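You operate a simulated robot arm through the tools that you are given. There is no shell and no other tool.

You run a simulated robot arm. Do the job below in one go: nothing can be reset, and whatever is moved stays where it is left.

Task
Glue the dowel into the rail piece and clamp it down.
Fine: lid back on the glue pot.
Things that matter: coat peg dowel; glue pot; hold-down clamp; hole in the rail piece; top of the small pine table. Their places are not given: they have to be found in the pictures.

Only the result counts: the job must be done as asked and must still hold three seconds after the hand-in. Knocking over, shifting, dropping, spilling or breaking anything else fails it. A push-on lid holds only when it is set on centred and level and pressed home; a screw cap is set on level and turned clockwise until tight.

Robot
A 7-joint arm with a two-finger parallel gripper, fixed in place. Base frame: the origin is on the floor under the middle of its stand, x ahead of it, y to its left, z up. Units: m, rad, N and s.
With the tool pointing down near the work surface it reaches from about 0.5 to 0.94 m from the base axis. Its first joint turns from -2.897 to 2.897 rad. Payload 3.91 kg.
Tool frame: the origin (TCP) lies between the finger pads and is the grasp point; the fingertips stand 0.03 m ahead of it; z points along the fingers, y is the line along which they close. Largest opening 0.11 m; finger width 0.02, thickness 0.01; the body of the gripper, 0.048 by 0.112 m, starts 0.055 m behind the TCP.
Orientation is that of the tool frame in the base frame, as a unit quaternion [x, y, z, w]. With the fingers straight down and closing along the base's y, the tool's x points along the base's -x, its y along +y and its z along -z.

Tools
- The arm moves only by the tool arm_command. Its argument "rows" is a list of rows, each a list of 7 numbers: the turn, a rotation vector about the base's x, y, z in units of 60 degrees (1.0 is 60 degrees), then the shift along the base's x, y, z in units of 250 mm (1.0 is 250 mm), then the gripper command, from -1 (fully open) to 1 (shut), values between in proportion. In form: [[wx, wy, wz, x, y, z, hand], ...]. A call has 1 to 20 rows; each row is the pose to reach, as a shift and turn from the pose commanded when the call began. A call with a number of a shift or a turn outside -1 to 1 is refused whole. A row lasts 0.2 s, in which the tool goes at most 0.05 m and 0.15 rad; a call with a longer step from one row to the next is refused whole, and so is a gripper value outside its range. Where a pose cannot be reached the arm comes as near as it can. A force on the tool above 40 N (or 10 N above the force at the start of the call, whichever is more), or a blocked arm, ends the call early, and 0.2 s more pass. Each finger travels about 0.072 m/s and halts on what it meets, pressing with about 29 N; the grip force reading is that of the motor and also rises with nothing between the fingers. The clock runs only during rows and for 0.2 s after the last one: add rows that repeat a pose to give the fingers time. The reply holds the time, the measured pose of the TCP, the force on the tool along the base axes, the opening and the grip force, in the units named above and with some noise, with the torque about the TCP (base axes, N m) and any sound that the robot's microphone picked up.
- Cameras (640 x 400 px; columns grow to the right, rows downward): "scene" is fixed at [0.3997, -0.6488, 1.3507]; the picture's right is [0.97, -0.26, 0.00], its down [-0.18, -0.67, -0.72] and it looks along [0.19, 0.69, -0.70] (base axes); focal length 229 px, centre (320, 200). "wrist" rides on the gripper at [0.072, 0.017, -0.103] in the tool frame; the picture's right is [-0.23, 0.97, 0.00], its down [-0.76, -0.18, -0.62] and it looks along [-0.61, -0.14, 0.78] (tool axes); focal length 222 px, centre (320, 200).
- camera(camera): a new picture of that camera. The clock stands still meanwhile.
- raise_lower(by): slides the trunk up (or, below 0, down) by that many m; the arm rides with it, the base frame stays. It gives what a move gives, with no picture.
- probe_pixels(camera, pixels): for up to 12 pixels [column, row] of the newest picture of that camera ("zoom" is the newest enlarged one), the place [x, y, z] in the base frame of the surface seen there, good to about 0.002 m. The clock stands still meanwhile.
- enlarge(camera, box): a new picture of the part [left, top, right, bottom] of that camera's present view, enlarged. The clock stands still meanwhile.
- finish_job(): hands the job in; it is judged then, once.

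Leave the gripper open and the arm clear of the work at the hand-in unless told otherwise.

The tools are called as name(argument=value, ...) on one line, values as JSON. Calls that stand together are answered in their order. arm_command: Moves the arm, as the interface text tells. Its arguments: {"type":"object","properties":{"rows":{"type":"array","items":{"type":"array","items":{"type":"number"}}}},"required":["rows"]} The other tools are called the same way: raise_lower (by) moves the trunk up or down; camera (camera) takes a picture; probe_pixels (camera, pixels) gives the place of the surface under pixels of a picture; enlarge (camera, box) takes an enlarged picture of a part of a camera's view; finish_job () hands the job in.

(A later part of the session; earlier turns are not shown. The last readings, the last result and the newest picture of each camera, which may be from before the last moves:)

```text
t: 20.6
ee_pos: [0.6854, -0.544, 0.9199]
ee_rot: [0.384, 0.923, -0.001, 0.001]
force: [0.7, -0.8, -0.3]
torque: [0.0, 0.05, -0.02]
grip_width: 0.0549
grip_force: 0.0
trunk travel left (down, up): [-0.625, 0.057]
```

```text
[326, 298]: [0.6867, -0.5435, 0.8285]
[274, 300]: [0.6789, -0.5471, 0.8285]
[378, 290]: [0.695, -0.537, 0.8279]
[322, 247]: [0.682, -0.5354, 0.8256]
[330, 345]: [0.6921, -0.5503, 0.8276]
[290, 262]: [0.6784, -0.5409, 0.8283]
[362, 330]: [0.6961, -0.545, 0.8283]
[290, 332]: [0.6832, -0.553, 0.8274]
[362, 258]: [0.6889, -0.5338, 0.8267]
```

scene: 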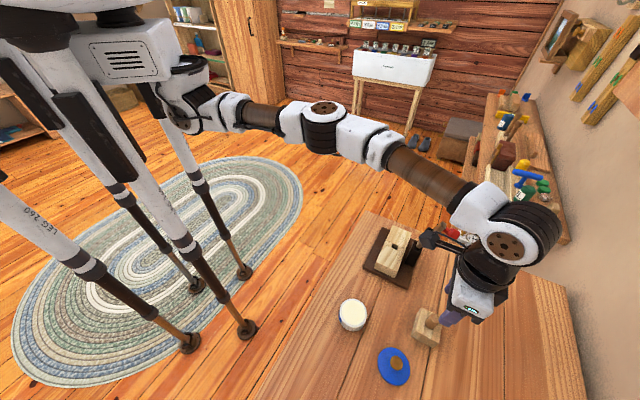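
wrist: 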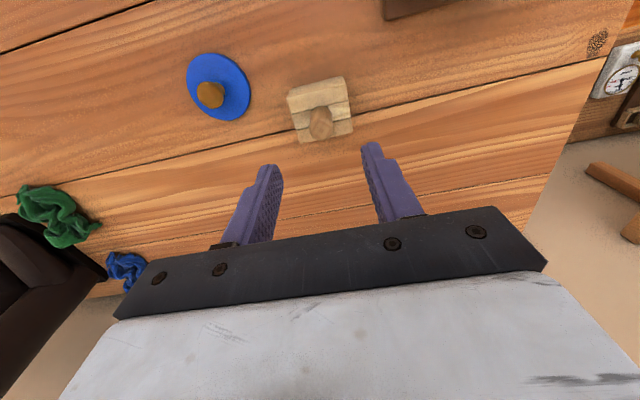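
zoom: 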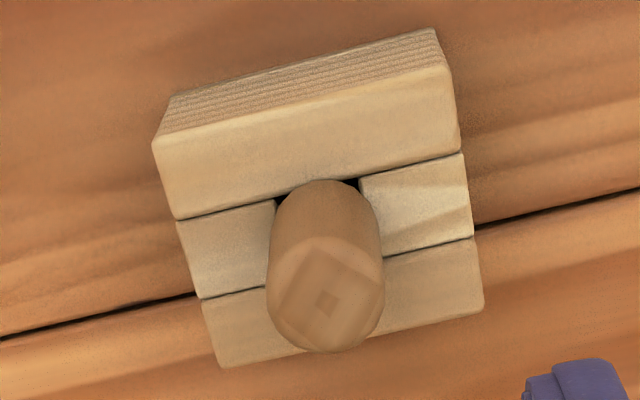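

Dowel centre about (0.6855, -0.5433), top z about 0.827. Descending so the fingertips end at about z 0.797, above the holder's top.

arm_command(rows=[[0, 0, 0, 0.006, 0.002, -0.12, 0], [0, 0, 0, 0.006, 0.002, -0.24, 0], [0, 0, 0, 0.006, 0.002, -0.33, 0], [0, 0, 0, 0.006, 0.002, -0.372, 0], [0, 0, 0, 0.006, 0.002, -0.372, 0]])

enlarge(camera="wrist", box=[220, 70, 420, 220])

enlarge(camera="scene", box=[395, 285, 475, 355])

```text
t: 21.8
ee_pos: [0.6866, -0.5436, 0.8252]
ee_rot: [0.383, 0.924, -0.001, 0.001]
force: [-0.1, 0.4, 0.6]
torque: [-0.03, 0.04, -0.03]
grip_width: 0.055
grip_force: 0.0
trunk travel left (down, up): [-0.625, 0.057]
```

```text
2.67 times, centred on (320, 145) of wrist
```

zoom: 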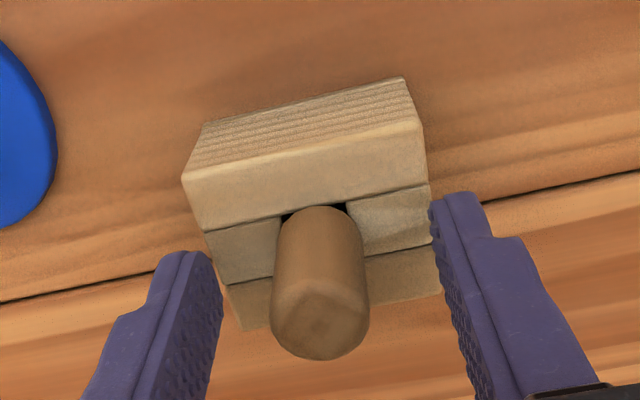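

```text
5.71 times, centred on (435, 320) of scene
```

zoom: 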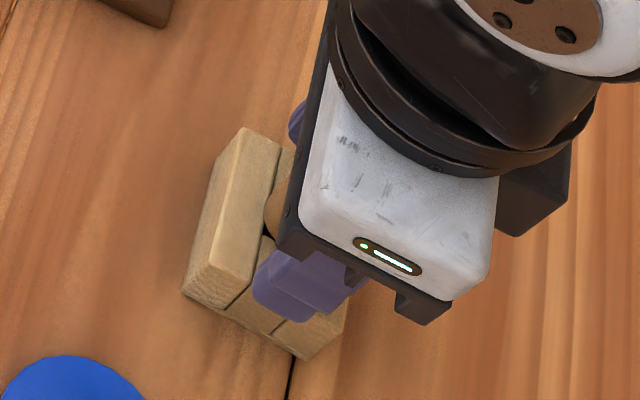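

The dowel stands between the fingers. Closing the gripper on the head.

arm_command(rows=[[0, 0, 0, 0, 0, 0, 0.4], [0, 0, 0, 0, 0, 0, 0.6], [0, 0, 0, 0, 0, 0, 0.8], [0, 0, 0, 0, 0, 0, 1], [0, 0, 0, 0, 0, 0, 1]])

enlarge(camera="wrist", box=[220, 70, 420, 220])

```text
t: 23.0
ee_pos: [0.6854, -0.5445, 0.8255]
ee_rot: [0.383, 0.924, -0.001, 0.0]
force: [0.1, -0.1, -0.4]
torque: [0.0, -0.02, 0.0]
grip_width: 0.0201
grip_force: 28.8
trunk travel left (down, up): [-0.625, 0.057]
```

```text
2.67 times, centred on (320, 145) of wrist
```

zoom: 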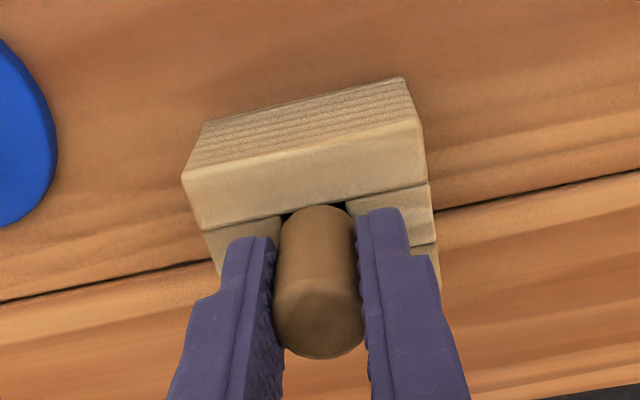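

Gripped at 0.0201 m. Lifting straight up, slowly at first.

arm_command(rows=[[0, 0, 0, 0, 0, 0.02, 1], [0, 0, 0, 0, 0, 0.05, 1], [0, 0, 0, 0, 0, 0.09, 1], [0, 0, 0, 0, 0, 0.13, 1], [0, 0, 0, 0, 0, 0.17, 1], [0, 0, 0, 0, 0, 0.21, 1], [0, 0, 0, 0, 0, 0.25, 1], [0, 0, 0, 0, 0, 0.25, 1]])

enlarge(camera="wrist", box=[220, 50, 420, 220])

enlarge(camera="scene", box=[395, 275, 475, 355])

```text
t: 24.8
ee_pos: [0.6861, -0.5434, 0.8893]
ee_rot: [0.383, 0.924, -0.001, 0.001]
force: [-0.3, -0.1, 0.4]
torque: [-0.01, 0.01, -0.01]
grip_width: 0.0196
grip_force: 29.3
trunk travel left (down, up): [-0.625, 0.057]
```

```text
2.35 times, centred on (320, 135) of wrist
```

zoom: 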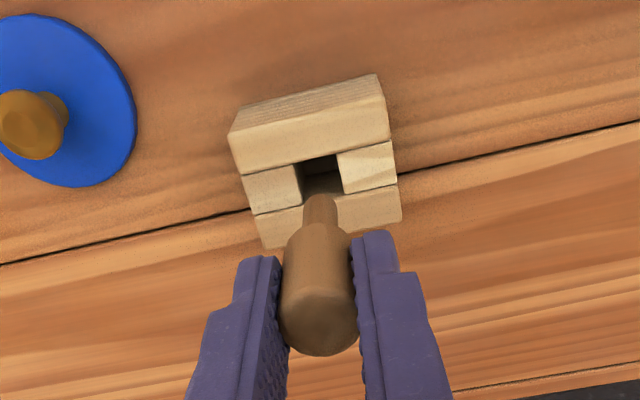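

```text
5.00 times, centred on (435, 315) of scene
```

zoom: 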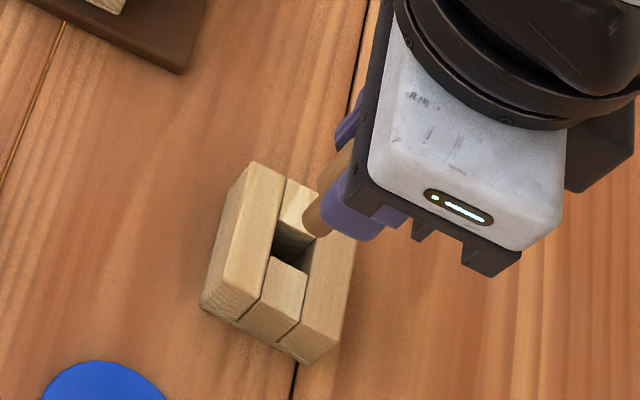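

The dowel came out with a thinner tenon below its head; the holder stayed put. I'll probe the tenon's tip and the shoulder in the scene zoom.

probe_pixels(camera="zoom", pixels=[[306, 222], [310, 215], [320, 205], [325, 195], [330, 180], [345, 160], [312, 230], [325, 170]])

enlarge(camera="scene", box=[420, 295, 460, 335])

enlarge(camera="wrist", box=[290, 110, 350, 210])

```text
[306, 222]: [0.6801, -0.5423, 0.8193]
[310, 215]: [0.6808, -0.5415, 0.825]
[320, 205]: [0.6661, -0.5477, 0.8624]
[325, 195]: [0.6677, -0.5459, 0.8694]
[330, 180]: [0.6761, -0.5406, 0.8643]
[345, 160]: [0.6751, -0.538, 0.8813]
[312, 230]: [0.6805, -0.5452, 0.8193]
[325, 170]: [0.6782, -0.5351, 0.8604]
```

```text
10.00 times, centred on (440, 315) of scene
```

zoom: 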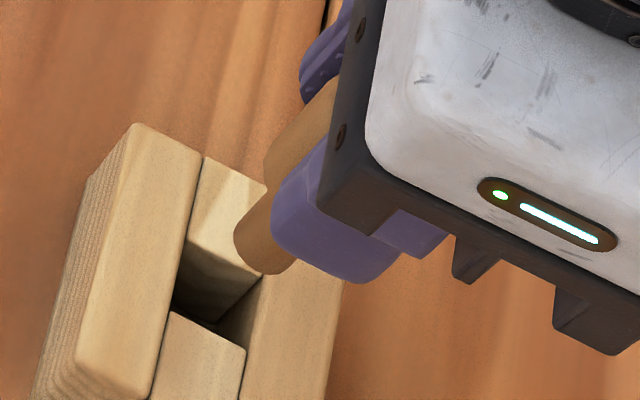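

```text
4.00 times, centred on (320, 160) of wrist
```

zoom: 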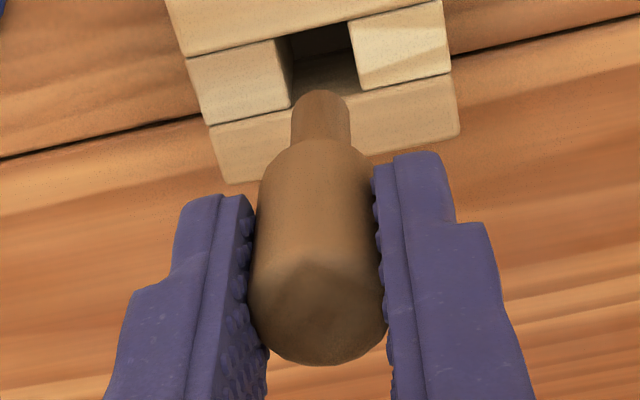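

The tenon tip is about 0.071 m below the TCP (tip z about 0.818), tenon about 33 mm long. Next I carry the dowel above the pot at height.

arm_command(rows=[[0, 0, 0, -0.1, 0.04, 0.06, 1], [0, 0, 0, -0.22, 0.1, 0.08, 1], [0, 0, 0, -0.36, 0.16, 0.08, 1], [0, 0, 0, -0.5, 0.23, 0.08, 1], [0, 0, 0, -0.6, 0.275, 0.08, 1], [0, 0, 0, -0.623, 0.286, 0.08, 1], [0, 0, 0, -0.623, 0.286, 0.08, 1]])

camera(camera="wrist")

enlarge(camera="scene", box=[310, 250, 410, 340])

```text
t: 26.4
ee_pos: [0.5308, -0.4725, 0.909]
ee_rot: [0.383, 0.924, -0.002, 0.0]
force: [-0.3, -1.0, -0.2]
torque: [0.02, -0.03, 0.02]
grip_width: 0.0199
grip_force: 28.8
trunk travel left (down, up): [-0.625, 0.057]
```

```text
taken
```

wrist: 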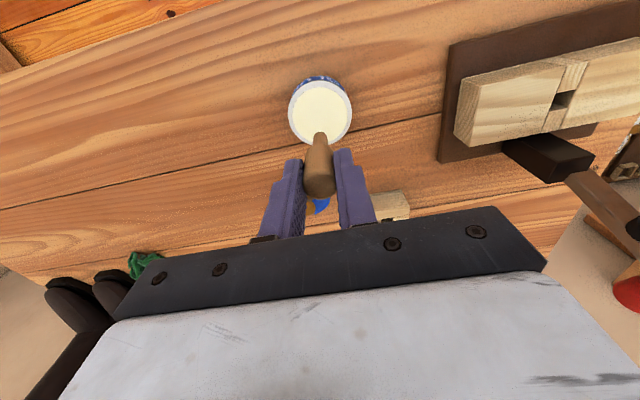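

```text
4.44 times, centred on (360, 295) of scene
```

zoom: 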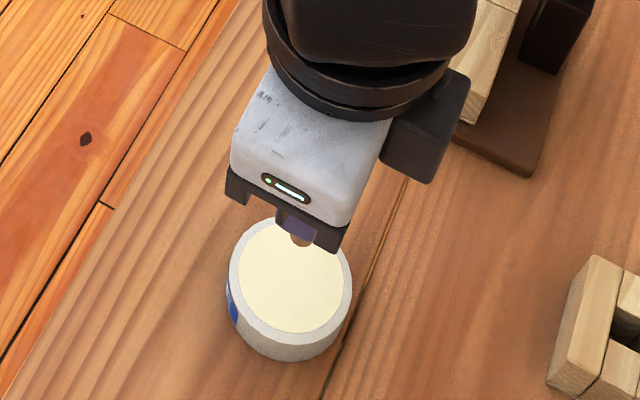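

The tenon is over the glue. I lower to just above the surface, then slowly in to about 13 mm depth, watching the force.

arm_command(rows=[[0, 0, 0, 0, 0, -0.08, 1], [0, 0, 0, 0, 0, -0.15, 1], [0, 0, 0, 0, 0, -0.2, 1], [0, 0, 0, 0, 0, -0.225, 1], [0, 0, 0, 0, 0, -0.24, 1], [0, 0, 0, 0, 0, -0.24, 1]])

enlarge(camera="scene", box=[320, 270, 400, 340])

enlarge(camera="wrist", box=[250, 50, 390, 220])

```text
t: 27.8
ee_pos: [0.529, -0.4717, 0.8514]
ee_rot: [0.382, 0.924, -0.002, 0.002]
force: [4.0, -0.9, 26.9]
torque: [0.15, -0.62, 0.04]
grip_width: 0.0199
grip_force: 28.7
trunk travel left (down, up): [-0.625, 0.057]
```

```text
5.71 times, centred on (360, 305) of scene
```

zoom: 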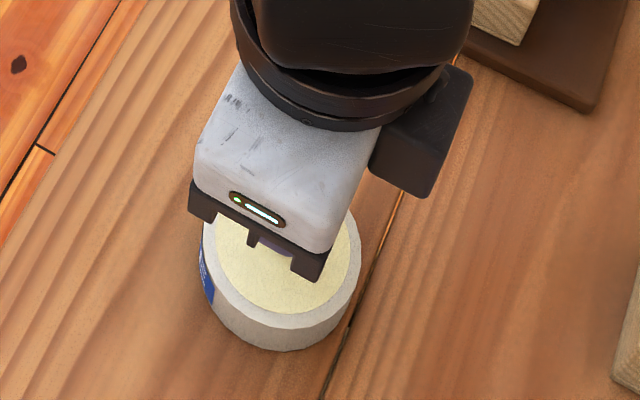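

```text
2.35 times, centred on (320, 135) of wrist
```

zoom: 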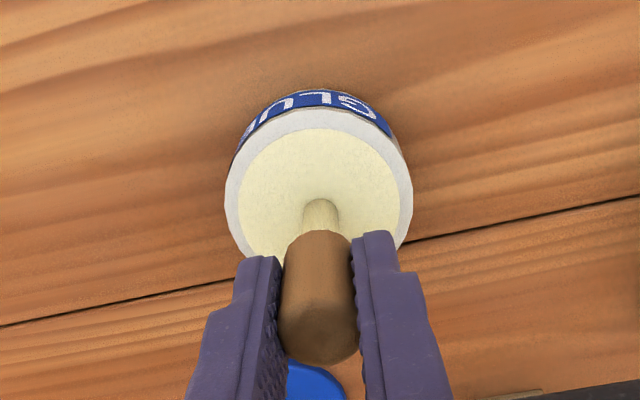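

Contact with 27 N: the glue surface acts firm, and the tenon now looks pale, coated with glue. I lift off gently.

arm_command(rows=[[0, 0, 0, 0, 0, 0.01, 1], [0, 0, 0, 0, 0, 0.03, 1], [0, 0, 0, 0, 0, 0.07, 1], [0, 0, 0, 0, 0, 0.13, 1], [0, 0, 0, 0, 0, 0.2, 1], [0, 0, 0, 0, 0, 0.25, 1], [0, 0, 0, 0, 0, 0.25, 1]])

camera(camera="wrist")

enlarge(camera="wrist", box=[250, 70, 390, 220])

enlarge(camera="scene", box=[320, 270, 400, 340])

```text
t: 29.4
ee_pos: [0.5315, -0.472, 0.9103]
ee_rot: [0.383, 0.924, -0.001, 0.001]
force: [0.5, -1.0, -0.5]
torque: [0.02, 0.02, -0.02]
grip_width: 0.0196
grip_force: 29.4
trunk travel left (down, up): [-0.625, 0.057]
```

```text
taken
```

wrist: 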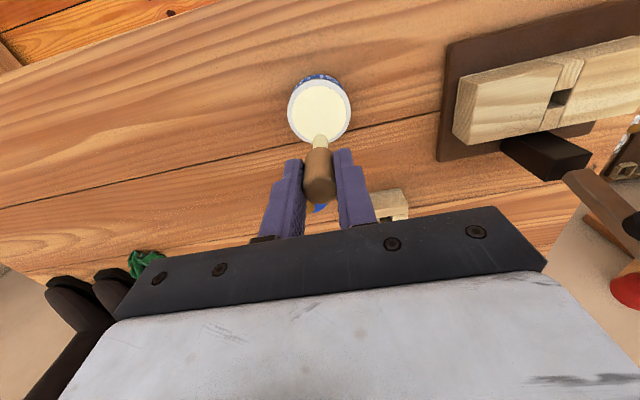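

```text
2.67 times, centred on (320, 145) of wrist
```

zoom: 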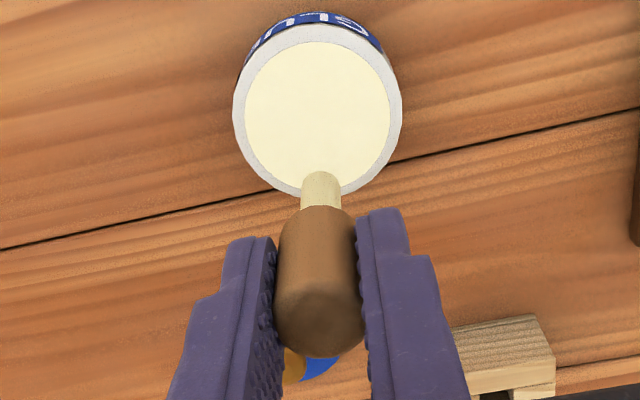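

```text
5.71 times, centred on (360, 305) of scene
```

zoom: 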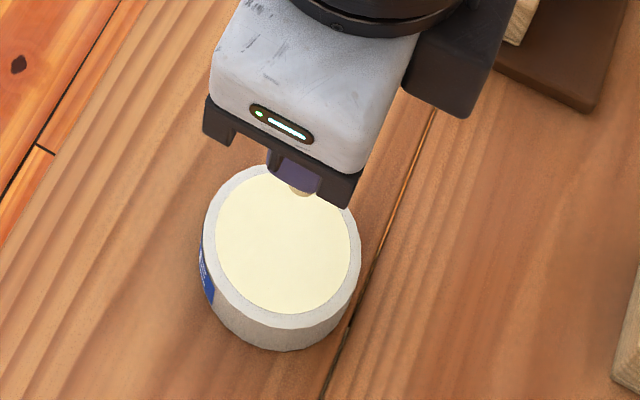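

The tenon is fully coated and the pot is unmoved. Before approaching the hole I want to check what sticks out of the gripper on the side facing the lever; I take a full scene picture.

enlarge(camera="scene", box=[300, 180, 480, 340])

```text
2.50 times, centred on (390, 260) of scene
```

zoom: 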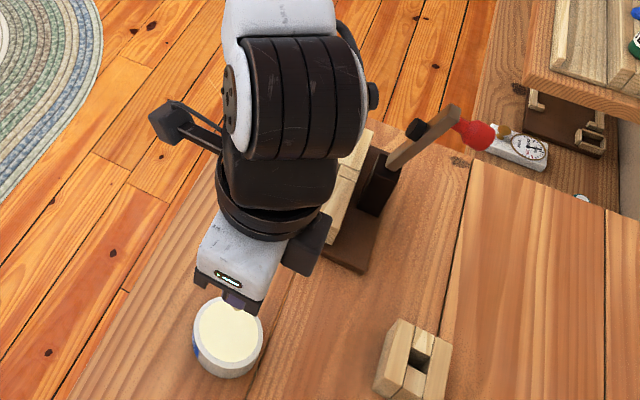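

A dark box sticks out on the right side of the wrist at zoom (305,245). I'll probe it and the lever to know the clearance.

probe_pixels(camera="zoom", pixels=[[305, 245], [326, 220], [290, 262], [308, 272], [320, 240], [285, 230], [395, 165], [420, 130], [452, 108], [475, 135], [490, 140], [415, 125]])

```text
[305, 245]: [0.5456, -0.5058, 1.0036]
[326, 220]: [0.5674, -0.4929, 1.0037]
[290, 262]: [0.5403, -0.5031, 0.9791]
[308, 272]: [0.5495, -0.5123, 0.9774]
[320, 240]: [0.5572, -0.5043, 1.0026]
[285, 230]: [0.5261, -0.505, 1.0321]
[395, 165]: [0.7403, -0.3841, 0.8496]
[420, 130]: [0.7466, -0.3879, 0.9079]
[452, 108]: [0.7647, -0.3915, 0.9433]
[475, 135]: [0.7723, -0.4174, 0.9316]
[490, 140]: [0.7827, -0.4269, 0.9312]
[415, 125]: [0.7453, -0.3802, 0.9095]
```

The box reaches about 0.0425 m from the tool axis toward the lever, and the pad's face is about 0.055 m from the hole axis, so it is a close pass. I'll move high above the rail (z 1.03), a little to one side, to measure pad and hole from above.

arm_command(rows=[[0, 0, 0, 0.02, 0.01, 0.15, 1], [0, 0, 0, 0.1, 0.06, 0.3, 1], [0, 0, 0, 0.22, 0.15, 0.42, 1], [0, 0, 0, 0.36, 0.25, 0.47, 1], [0, 0, 0, 0.5, 0.35, 0.472, 1], [0, 0, 0, 0.6, 0.424, 0.472, 1], [0, 0, 0, 0.6, 0.424, 0.472, 1]])

camera(camera="wrist")

enlarge(camera="wrist", box=[310, 70, 430, 200])

enlarge(camera="scene", box=[340, 150, 480, 290])

```text
t: 31.0
ee_pos: [0.6802, -0.3664, 1.0292]
ee_rot: [0.382, 0.924, -0.001, 0.001]
force: [-0.6, -0.3, 0.3]
torque: [0.02, 0.02, -0.01]
grip_width: 0.0196
grip_force: 29.4
trunk travel left (down, up): [-0.625, 0.057]
```

```text
taken
```

wrist: 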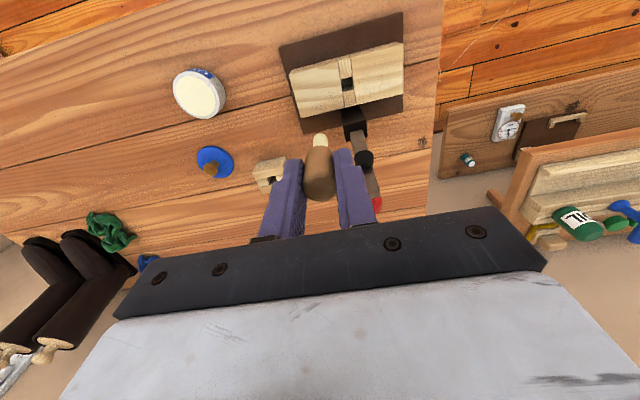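

```text
3.08 times, centred on (370, 135) of wrist
```

zoom: 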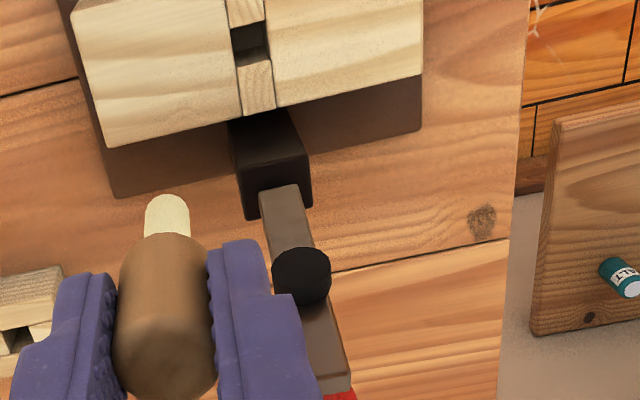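

```text
2.86 times, centred on (410, 220) of scene
```

zoom: 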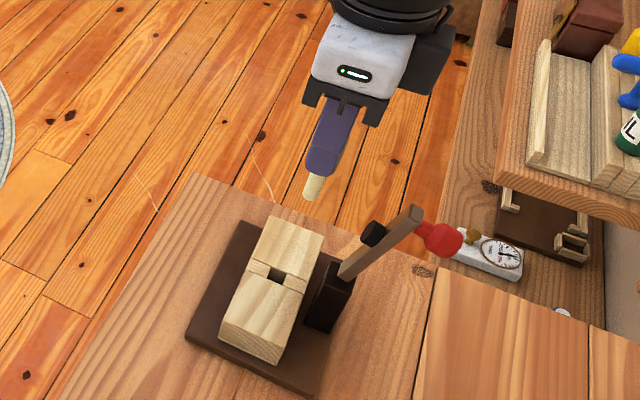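

I can see the pad's round face at wrist zoom (302,275) and the hole at (250,40). I'll retake the wrist zoom and probe these.

enlarge(camera="wrist", box=[310, 70, 430, 200])

probe_pixels(camera="zoom", pixels=[[302, 260], [302, 280], [280, 268], [325, 268], [300, 300], [285, 215], [275, 195], [305, 225], [240, 200], [300, 165], [232, 130], [285, 115]])

probe_pixels(camera="zoom", pixels=[[233, 30], [262, 20], [268, 48], [240, 60], [230, 25], [266, 15], [272, 52], [236, 65], [250, 45], [335, 385], [320, 330], [340, 360]])

```text
3.08 times, centred on (370, 135) of wrist
```

zoom: 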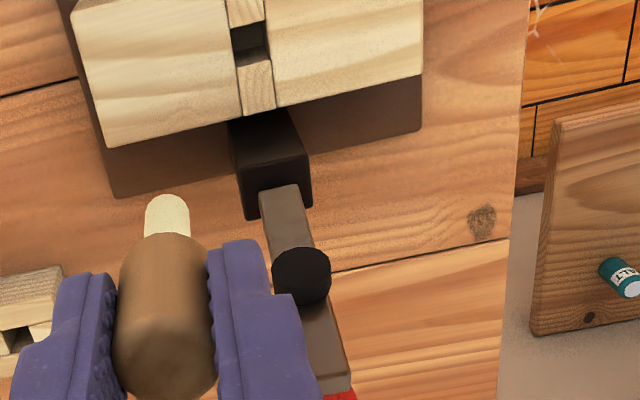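

```text
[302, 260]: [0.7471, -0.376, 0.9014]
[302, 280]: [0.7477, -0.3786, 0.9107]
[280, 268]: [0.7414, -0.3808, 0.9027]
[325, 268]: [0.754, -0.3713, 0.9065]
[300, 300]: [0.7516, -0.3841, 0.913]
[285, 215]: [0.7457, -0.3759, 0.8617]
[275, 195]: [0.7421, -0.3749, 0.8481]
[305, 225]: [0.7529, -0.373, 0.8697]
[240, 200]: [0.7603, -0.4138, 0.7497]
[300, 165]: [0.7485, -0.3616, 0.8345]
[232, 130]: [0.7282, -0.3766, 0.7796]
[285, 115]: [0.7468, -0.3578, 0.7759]
```

```text
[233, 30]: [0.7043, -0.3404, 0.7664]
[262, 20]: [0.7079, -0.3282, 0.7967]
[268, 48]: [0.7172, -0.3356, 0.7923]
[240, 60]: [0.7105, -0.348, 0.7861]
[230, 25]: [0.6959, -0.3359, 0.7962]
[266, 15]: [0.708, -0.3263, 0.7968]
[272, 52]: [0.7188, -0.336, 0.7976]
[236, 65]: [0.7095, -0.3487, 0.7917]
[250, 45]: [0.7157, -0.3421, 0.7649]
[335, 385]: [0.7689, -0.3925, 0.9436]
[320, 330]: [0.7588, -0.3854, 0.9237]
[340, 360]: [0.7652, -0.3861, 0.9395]
```

The pad face is about 0.053-0.056 m from the hole axis, so there are about 8 mm of clearance. Hole centre from both views is about (0.7078, -0.3377). Now I'll probe the tenon in the hand to check its axis against the TCP.

probe_pixels(camera="zoom", pixels=[[167, 198], [167, 212], [167, 228], [149, 215], [185, 215], [160, 250], [160, 300], [125, 280], [205, 270], [167, 345]])

enlarge(camera="scene", box=[390, 170, 430, 230])

probe_pixels(camera="scene", pixels=[[407, 217], [410, 213], [412, 208], [409, 219]])

```text
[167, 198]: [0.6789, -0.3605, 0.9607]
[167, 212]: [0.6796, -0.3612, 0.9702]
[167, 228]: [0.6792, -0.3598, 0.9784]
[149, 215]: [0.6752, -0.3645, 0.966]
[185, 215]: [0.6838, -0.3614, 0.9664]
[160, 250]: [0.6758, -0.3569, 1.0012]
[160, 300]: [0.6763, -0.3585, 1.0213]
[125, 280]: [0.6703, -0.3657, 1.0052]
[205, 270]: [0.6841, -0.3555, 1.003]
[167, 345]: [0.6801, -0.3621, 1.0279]
```

```text
6.67 times, centred on (410, 200) of scene
```

zoom: 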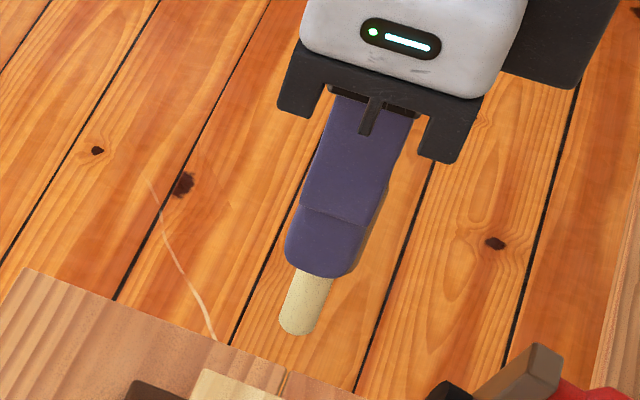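

```text
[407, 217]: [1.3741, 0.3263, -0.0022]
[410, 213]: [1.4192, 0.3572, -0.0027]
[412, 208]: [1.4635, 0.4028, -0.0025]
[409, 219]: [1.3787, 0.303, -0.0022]
```

I'll probe the tenon in this newest scene zoom instead.

probe_pixels(camera="zoom", pixels=[[300, 325], [303, 305], [310, 285], [288, 308], [322, 308], [308, 325], [290, 328]])

```text
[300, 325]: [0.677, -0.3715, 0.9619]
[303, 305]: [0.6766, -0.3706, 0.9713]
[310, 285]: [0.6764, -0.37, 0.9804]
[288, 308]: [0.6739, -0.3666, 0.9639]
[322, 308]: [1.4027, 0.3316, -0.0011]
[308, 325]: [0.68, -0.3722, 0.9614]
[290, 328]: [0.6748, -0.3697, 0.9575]
```

Tenon axis agrees with the TCP to about 1 mm; the tip is 0.072 m below it. I move over the hole at (0.707, -0.3377) and descend until the tip is about 17 mm above the rail, then look.

arm_command(rows=[[0, 0, 0, 0.06, 0.06, -0.05, 1], [0, 0, 0, 0.109, 0.113, -0.15, 1], [0, 0, 0, 0.109, 0.113, -0.27, 1], [0, 0, 0, 0.109, 0.113, -0.39, 1], [0, 0, 0, 0.109, 0.113, -0.5, 1], [0, 0, 0, 0.109, 0.113, -0.564, 1], [0, 0, 0, 0.109, 0.113, -0.564, 1]])

enlarge(camera="wrist", box=[270, 60, 380, 200])

enlarge(camera="scene", box=[360, 190, 450, 270])

```text
t: 32.6
ee_pos: [0.708, -0.337, 0.8884]
ee_rot: [0.382, 0.924, -0.001, 0.0]
force: [0.2, 0.4, 1.4]
torque: [0.03, -0.02, -0.01]
grip_width: 0.0197
grip_force: 29.0
trunk travel left (down, up): [-0.625, 0.057]
```

```text
2.86 times, centred on (325, 130) of wrist
```

zoom: 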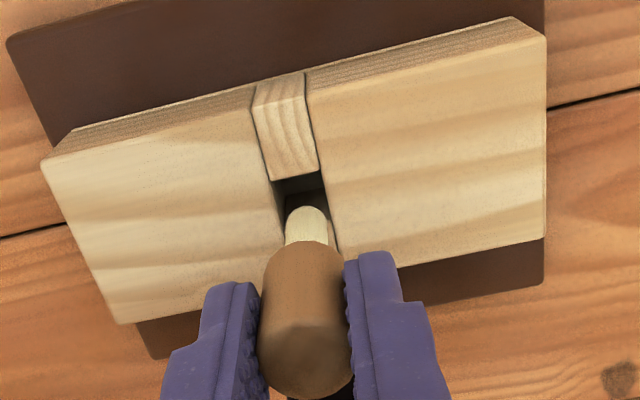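

```text
5.00 times, centred on (405, 230) of scene
```

zoom: 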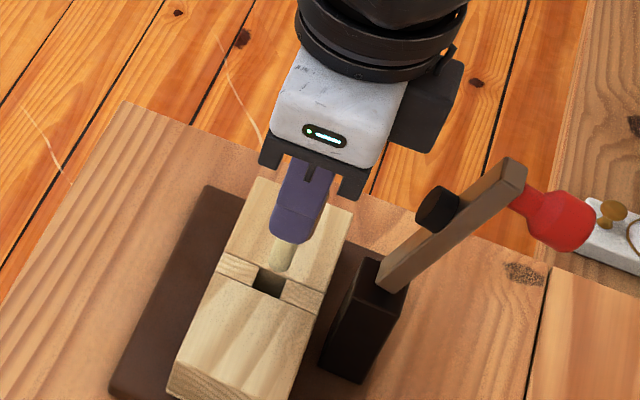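

The tip hovers over the hole. I'll enlarge more around the tip and the hole in both views to check alignment.

enlarge(camera="scene", box=[386, 224, 418, 254])

probe_pixels(camera="zoom", pixels=[[320, 200], [300, 200], [340, 200], [320, 220], [320, 240], [280, 260], [200, 250], [300, 300], [260, 300], [240, 280], [340, 280], [380, 260]])

enlarge(camera="wrist", box=[295, 105, 350, 155])

```text
13.33 times, centred on (402, 239) of scene
```

zoom: 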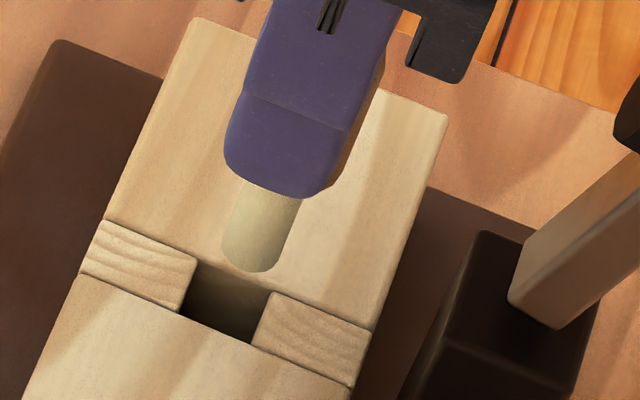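

```text
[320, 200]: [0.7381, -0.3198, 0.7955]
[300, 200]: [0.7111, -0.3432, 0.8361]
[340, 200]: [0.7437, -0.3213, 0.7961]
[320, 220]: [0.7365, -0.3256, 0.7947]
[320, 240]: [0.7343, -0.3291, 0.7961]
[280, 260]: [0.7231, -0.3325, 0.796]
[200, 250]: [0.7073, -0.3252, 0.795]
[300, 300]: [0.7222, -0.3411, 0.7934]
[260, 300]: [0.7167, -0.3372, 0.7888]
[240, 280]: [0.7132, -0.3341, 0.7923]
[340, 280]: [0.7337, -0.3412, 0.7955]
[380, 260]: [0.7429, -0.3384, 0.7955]
```

```text
8.00 times, centred on (322, 130) of wrist
```

zoom: 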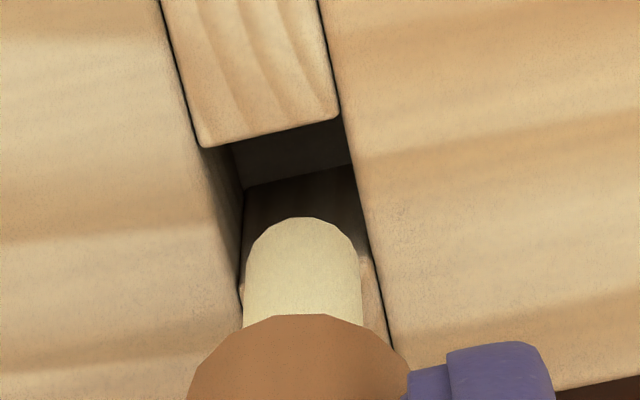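

From the wrist view the tenon should shift about 0.6 mm in -x and 1.6 mm in -y to be centred over the hole. I apply that and lower 25 mm so the tip enters a few millimetres, then read the force.

arm_command(rows=[[0, 0, 0, -0.0024, -0.0064, 0, 1], [0, 0, 0, -0.0024, -0.0064, -0.03, 1], [0, 0, 0, -0.0024, -0.0064, -0.06, 1], [0, 0, 0, -0.0024, -0.0064, -0.08, 1], [0, 0, 0, -0.0024, -0.0064, -0.1, 1], [0, 0, 0, -0.0024, -0.0064, -0.1, 1]])

enlarge(camera="wrist", box=[280, 80, 370, 160])

enlarge(camera="scene", box=[370, 200, 450, 270])

```text
t: 34.0
ee_pos: [0.7069, -0.3406, 0.8632]
ee_rot: [0.383, 0.924, -0.001, 0.0]
force: [-0.3, 0.5, 0.4]
torque: [-0.05, 0.01, -0.03]
grip_width: 0.0185
grip_force: 28.9
trunk travel left (down, up): [-0.625, 0.057]
```

```text
5.00 times, centred on (325, 120) of wrist
```

zoom: 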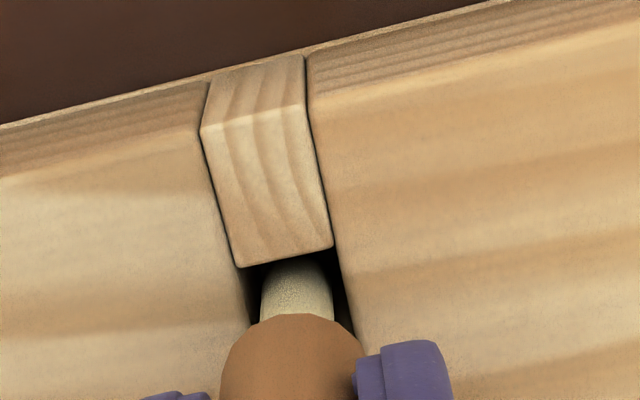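

```text
5.71 times, centred on (410, 235) of scene
```

zoom: 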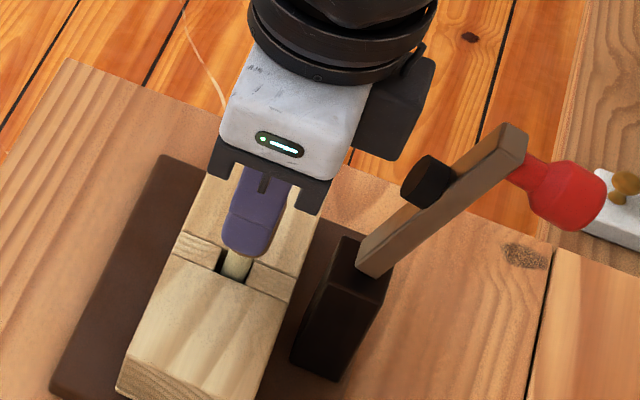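

No contact force: the tip is inside the hole. Lowering a further 20 mm in small steps, watching for force and for clearance to the lever pad.

arm_command(rows=[[0, 0, 0, 0, 0, -0.02, 1], [0, 0, 0, 0, 0, -0.04, 1], [0, 0, 0, 0, 0, -0.06, 1], [0, 0, 0, 0, 0, -0.08, 1], [0, 0, 0, 0, 0, -0.08, 1]])

enlarge(camera="wrist", box=[270, 80, 380, 190])

enlarge(camera="scene", box=[370, 200, 450, 270])

```text
t: 35.2
ee_pos: [0.7053, -0.339, 0.8438]
ee_rot: [0.383, 0.924, -0.001, 0.001]
force: [-0.8, 0.1, 5.6]
torque: [-0.09, 0.09, 0.0]
grip_width: 0.0184
grip_force: 29.0
trunk travel left (down, up): [-0.625, 0.057]
```

```text
3.64 times, centred on (325, 135) of wrist
```

zoom: 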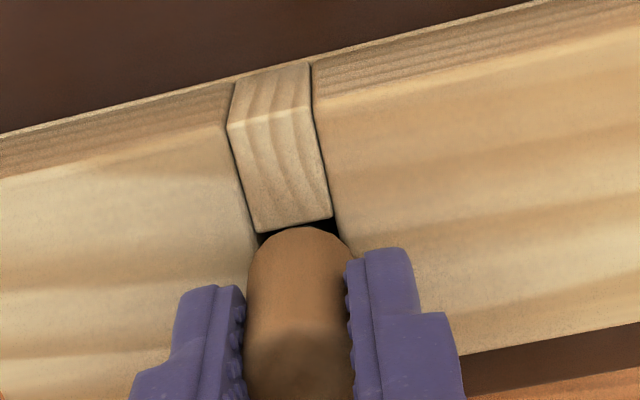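

```text
5.71 times, centred on (410, 235) of scene
```

zoom: 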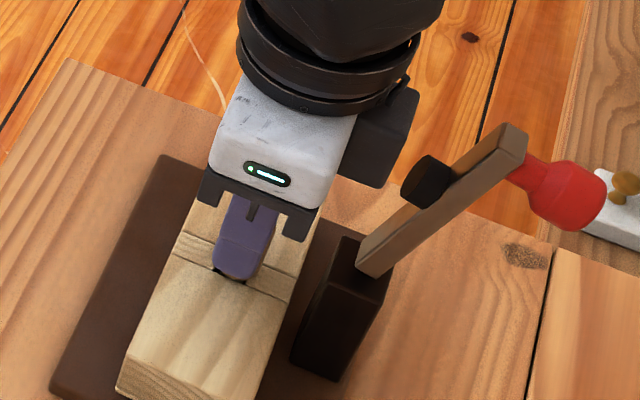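

A small upward force of 5.6 N at TCP z 0.844. I'll probe the head's lower edge to see whether the shoulder is on the rail.

enlarge(camera="wrist", box=[270, 80, 380, 190])

probe_pixels(camera="zoom", pixels=[[300, 233], [300, 245], [300, 262], [275, 245], [325, 240], [290, 215], [300, 300], [300, 340], [300, 390], [265, 238], [345, 238]])

enlarge(camera="scene", box=[385, 230, 417, 260])

```text
3.64 times, centred on (325, 135) of wrist
```

zoom: 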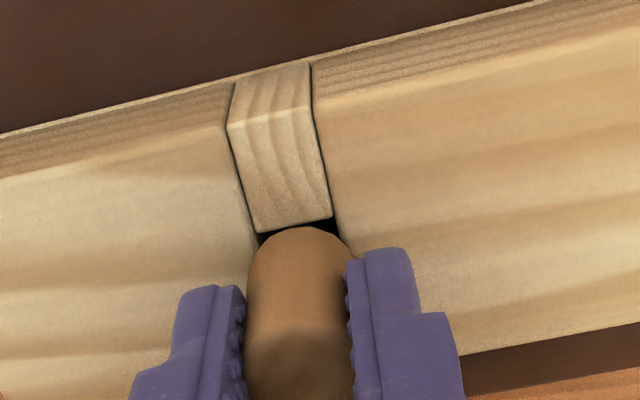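

```text
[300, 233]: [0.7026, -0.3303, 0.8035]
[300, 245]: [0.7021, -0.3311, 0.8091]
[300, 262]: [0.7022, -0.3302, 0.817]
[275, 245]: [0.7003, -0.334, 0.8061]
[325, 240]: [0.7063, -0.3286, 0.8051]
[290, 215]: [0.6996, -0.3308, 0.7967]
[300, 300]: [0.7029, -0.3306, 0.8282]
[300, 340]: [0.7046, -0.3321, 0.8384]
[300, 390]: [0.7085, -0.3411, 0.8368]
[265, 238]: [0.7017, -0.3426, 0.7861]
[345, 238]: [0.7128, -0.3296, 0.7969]
```

```text
13.33 times, centred on (401, 245) of scene
```

zoom: 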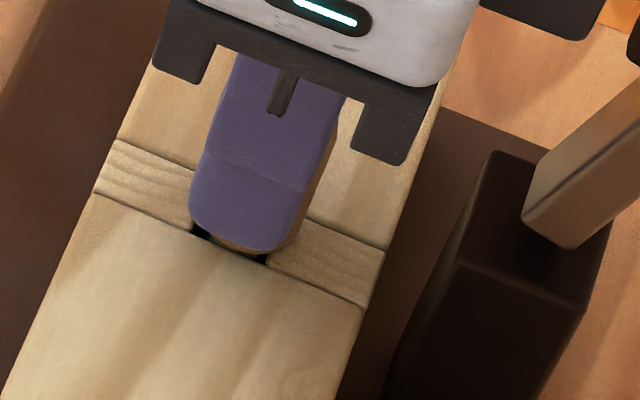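

The shoulder is still about 6-7 mm above the rail. I lower another 3 mm to see whether the force is just friction or a stop.

arm_command(rows=[[0, 0, 0, 0, 0, -0.004, 1], [0, 0, 0, 0, 0, -0.008, 1], [0, 0, 0, 0, 0, -0.012, 1], [0, 0, 0, 0, 0, -0.012, 1]])

```text
t: 36.2
ee_pos: [0.706, -0.34, 0.8421]
ee_rot: [0.383, 0.924, -0.002, 0.003]
force: [-0.2, -0.4, 18.7]
torque: [-0.61, 0.38, -0.02]
grip_width: 0.0165
grip_force: 29.2
trunk travel left (down, up): [-0.625, 0.057]
```

Force has risen to 18.7 N with only 2 mm gained, and the grip width reads narrower (0.0165). I'll look at the pictures before doing more.

enlarge(camera="wrist", box=[260, 80, 390, 210])

enlarge(camera="scene", box=[370, 200, 450, 270])

```text
3.08 times, centred on (325, 145) of wrist
```

zoom: 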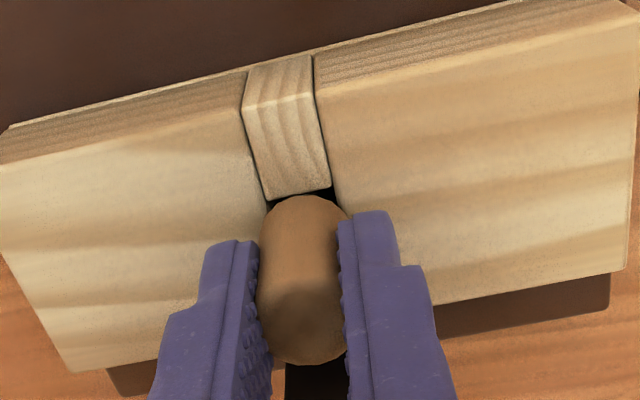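

```text
5.71 times, centred on (410, 235) of scene
```

zoom: 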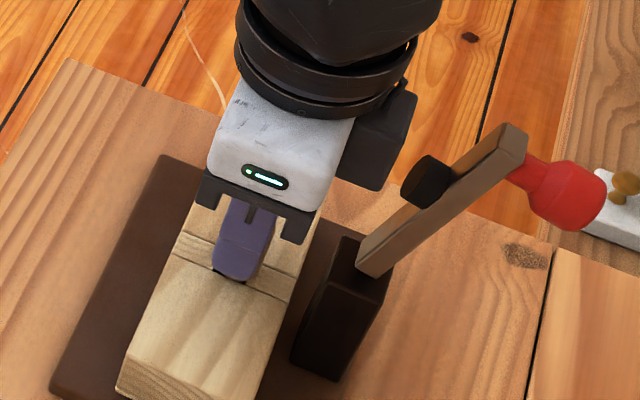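

I'll probe the head's top and lower edge again to see if the dowel has slipped or tilted in the fingers.

enlarge(camera="wrist", box=[290, 120, 350, 210])

probe_pixels(camera="zoom", pixels=[[290, 110], [290, 150], [290, 190], [290, 230], [290, 260], [290, 290], [290, 315], [240, 280], [340, 270], [265, 320], [320, 310], [300, 98]])

```text
4.44 times, centred on (320, 165) of wrist
```

zoom: 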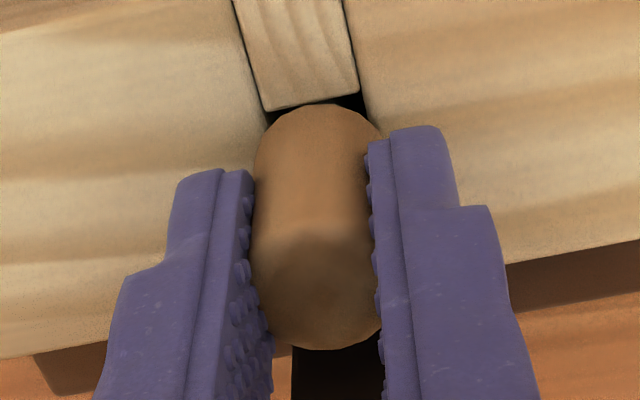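

```text
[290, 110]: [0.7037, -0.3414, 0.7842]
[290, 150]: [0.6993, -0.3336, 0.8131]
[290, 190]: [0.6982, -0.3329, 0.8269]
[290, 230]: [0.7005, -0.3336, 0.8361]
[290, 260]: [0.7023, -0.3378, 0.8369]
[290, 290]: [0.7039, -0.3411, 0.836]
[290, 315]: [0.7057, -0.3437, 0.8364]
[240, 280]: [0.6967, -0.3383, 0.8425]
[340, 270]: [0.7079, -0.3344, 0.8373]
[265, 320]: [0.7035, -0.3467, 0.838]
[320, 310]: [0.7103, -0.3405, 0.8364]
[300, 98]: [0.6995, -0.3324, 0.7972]
```

The head's top is now at z 0.8366, which matches a seated shoulder (rail top 0.7965 plus the 0.039 head); the dowel slid down in the fingers into its seat. Opening the gripper now.

arm_command(rows=[[0, 0, 0, 0, 0, 0.004, 0.5], [0, 0, 0, 0, 0, 0.004, 0.3], [0, 0, 0, 0, 0, 0.004, 0.15], [0, 0, 0, 0, 0, 0.004, 0.15]])

enlarge(camera="wrist", box=[260, 80, 390, 210])

enlarge(camera="scene", box=[370, 200, 450, 270])

```text
t: 37.2
ee_pos: [0.7065, -0.3403, 0.8407]
ee_rot: [0.383, 0.924, -0.002, 0.001]
force: [-0.6, 0.7, 0.0]
torque: [0.02, 0.01, -0.03]
grip_width: 0.0465
grip_force: 0.1
trunk travel left (down, up): [-0.625, 0.057]
```

```text
3.08 times, centred on (325, 145) of wrist
```

zoom: 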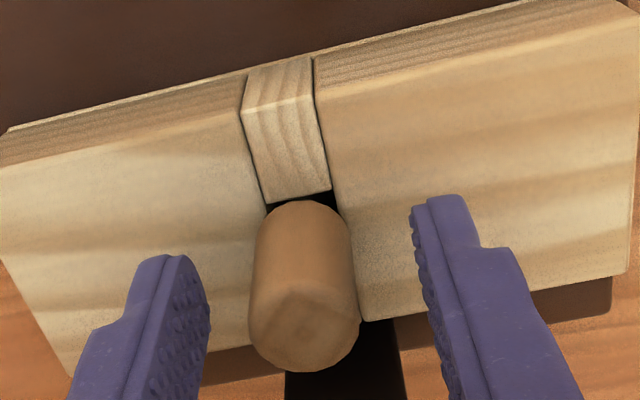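

```text
5.71 times, centred on (410, 235) of scene
```

zoom: 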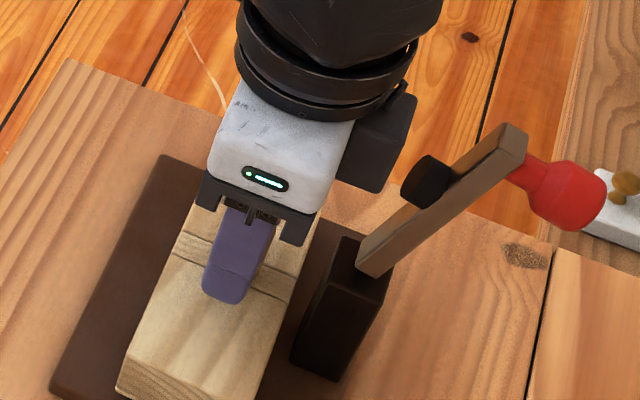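

Released; the dowel stands in the rail. I rise straight up 0.12 m to look.

arm_command(rows=[[0, 0, 0, 0, 0, 0.05, 0.15], [0, 0, 0, 0, 0, 0.15, 0.15], [0, 0, 0, 0, 0, 0.3, 0.15], [0, 0, 0, 0, 0, 0.45, 0.15], [0, 0, 0, 0, 0, 0.5, 0.15], [0, 0, 0, 0, 0, 0.5, 0.15]])

camera(camera="wrist")

enlarge(camera="scene", box=[360, 190, 460, 280])

enlarge(camera="wrist", box=[270, 50, 370, 150])

```text
t: 38.6
ee_pos: [0.7066, -0.3386, 0.9669]
ee_rot: [0.383, 0.924, -0.001, 0.0]
force: [-0.1, 0.4, 0.3]
torque: [0.01, 0.05, -0.02]
grip_width: 0.0466
grip_force: 0.1
trunk travel left (down, up): [-0.625, 0.057]
```

```text
taken
```

wrist: 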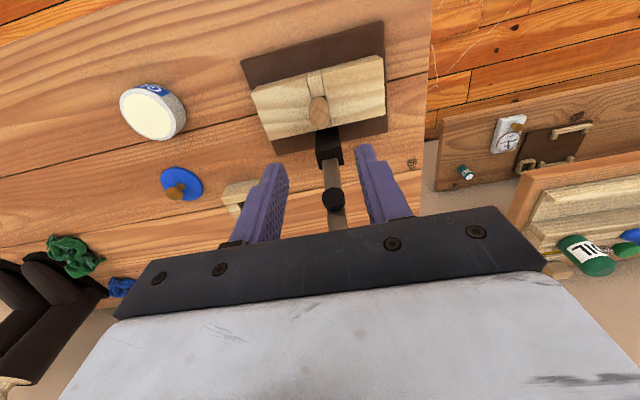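

```text
4.44 times, centred on (410, 235) of scene
```

zoom: 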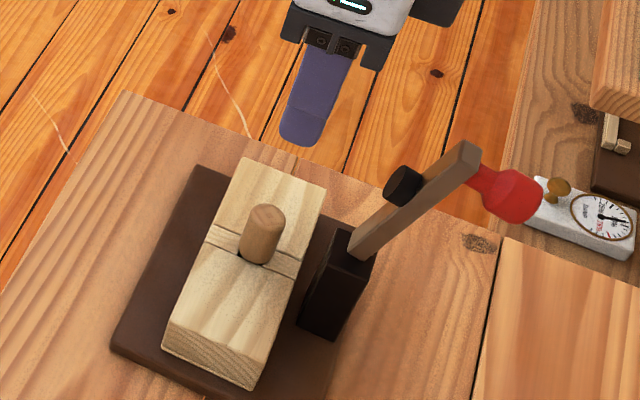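

```text
4.00 times, centred on (320, 100) of wrist
```

zoom: 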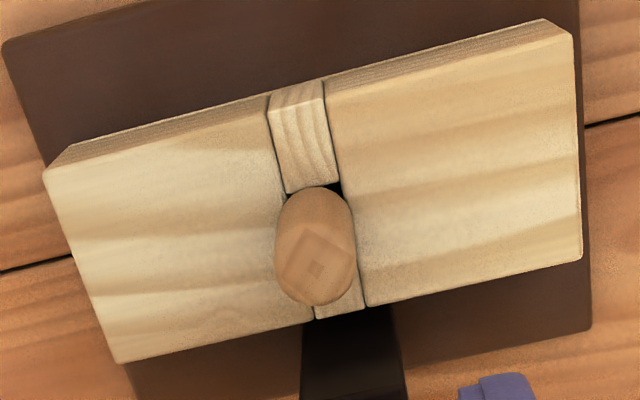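

The dowel stands in the hole. I'll probe its head top and the contact at the rail to check seating and uprightness.

probe_pixels(camera="zoom", pixels=[[318, 268], [285, 270], [350, 262], [315, 238], [322, 300], [295, 245], [342, 290], [295, 292], [340, 240], [310, 190], [310, 200], [310, 180]])

enlarge(camera="scene", box=[375, 225, 425, 265])

probe_pixels(camera="zoom", pixels=[[312, 130], [290, 130], [330, 150], [300, 200], [290, 240], [325, 235], [300, 250]])

```text
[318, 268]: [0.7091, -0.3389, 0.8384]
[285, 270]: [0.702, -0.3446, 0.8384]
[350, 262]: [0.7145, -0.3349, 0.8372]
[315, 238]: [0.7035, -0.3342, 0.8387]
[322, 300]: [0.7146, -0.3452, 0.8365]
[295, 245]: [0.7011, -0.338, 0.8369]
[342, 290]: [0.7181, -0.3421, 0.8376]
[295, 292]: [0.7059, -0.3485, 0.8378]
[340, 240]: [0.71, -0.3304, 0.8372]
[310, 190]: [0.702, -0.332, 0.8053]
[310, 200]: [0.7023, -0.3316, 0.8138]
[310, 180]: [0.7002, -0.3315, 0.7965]
```

```text
10.00 times, centred on (400, 245) of scene
```

zoom: 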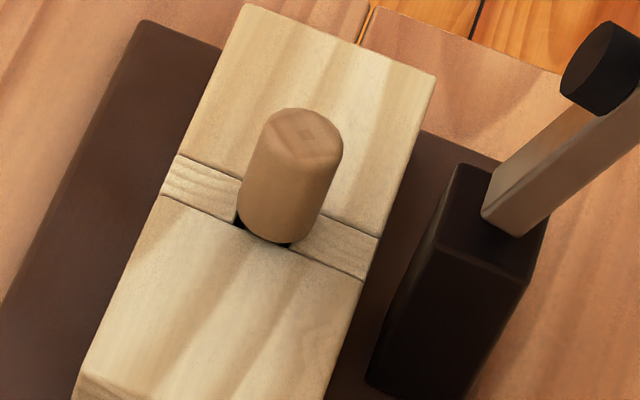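

```text
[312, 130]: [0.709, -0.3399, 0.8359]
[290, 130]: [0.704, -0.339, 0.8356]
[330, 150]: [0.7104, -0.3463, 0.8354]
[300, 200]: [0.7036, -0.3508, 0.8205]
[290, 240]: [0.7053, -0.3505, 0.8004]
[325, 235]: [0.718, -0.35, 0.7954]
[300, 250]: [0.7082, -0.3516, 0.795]
```

The dowel is upright and seated (head top about 0.0405 m above the rail). Now the clamp: I enlarge the lever and its red handle to learn its shape.

enlarge(camera="scene", box=[425, 205, 495, 260])

probe_pixels(camera="zoom", pixels=[[205, 170], [235, 195], [260, 200], [285, 190], [300, 230], [310, 200], [325, 225], [280, 245], [250, 160], [215, 130], [160, 130], [185, 165]])

```text
7.27 times, centred on (460, 232) of scene
```

zoom: 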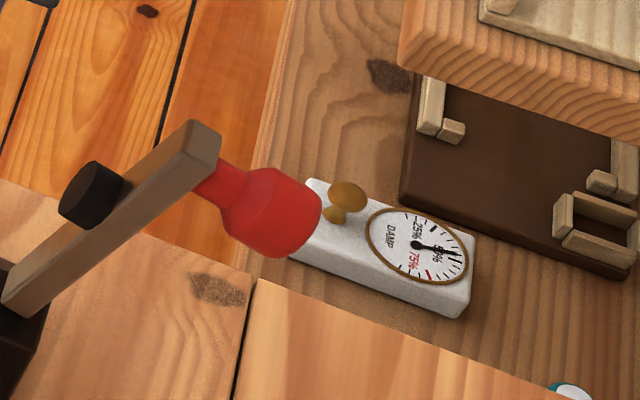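

```text
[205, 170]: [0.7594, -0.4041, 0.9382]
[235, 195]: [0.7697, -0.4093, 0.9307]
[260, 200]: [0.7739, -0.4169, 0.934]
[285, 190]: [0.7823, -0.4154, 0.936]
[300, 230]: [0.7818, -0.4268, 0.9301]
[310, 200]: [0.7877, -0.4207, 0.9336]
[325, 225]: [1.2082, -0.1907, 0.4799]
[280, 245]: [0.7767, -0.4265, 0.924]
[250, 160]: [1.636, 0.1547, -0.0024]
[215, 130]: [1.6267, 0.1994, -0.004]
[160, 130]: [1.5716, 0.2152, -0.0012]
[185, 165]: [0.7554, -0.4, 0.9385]
```

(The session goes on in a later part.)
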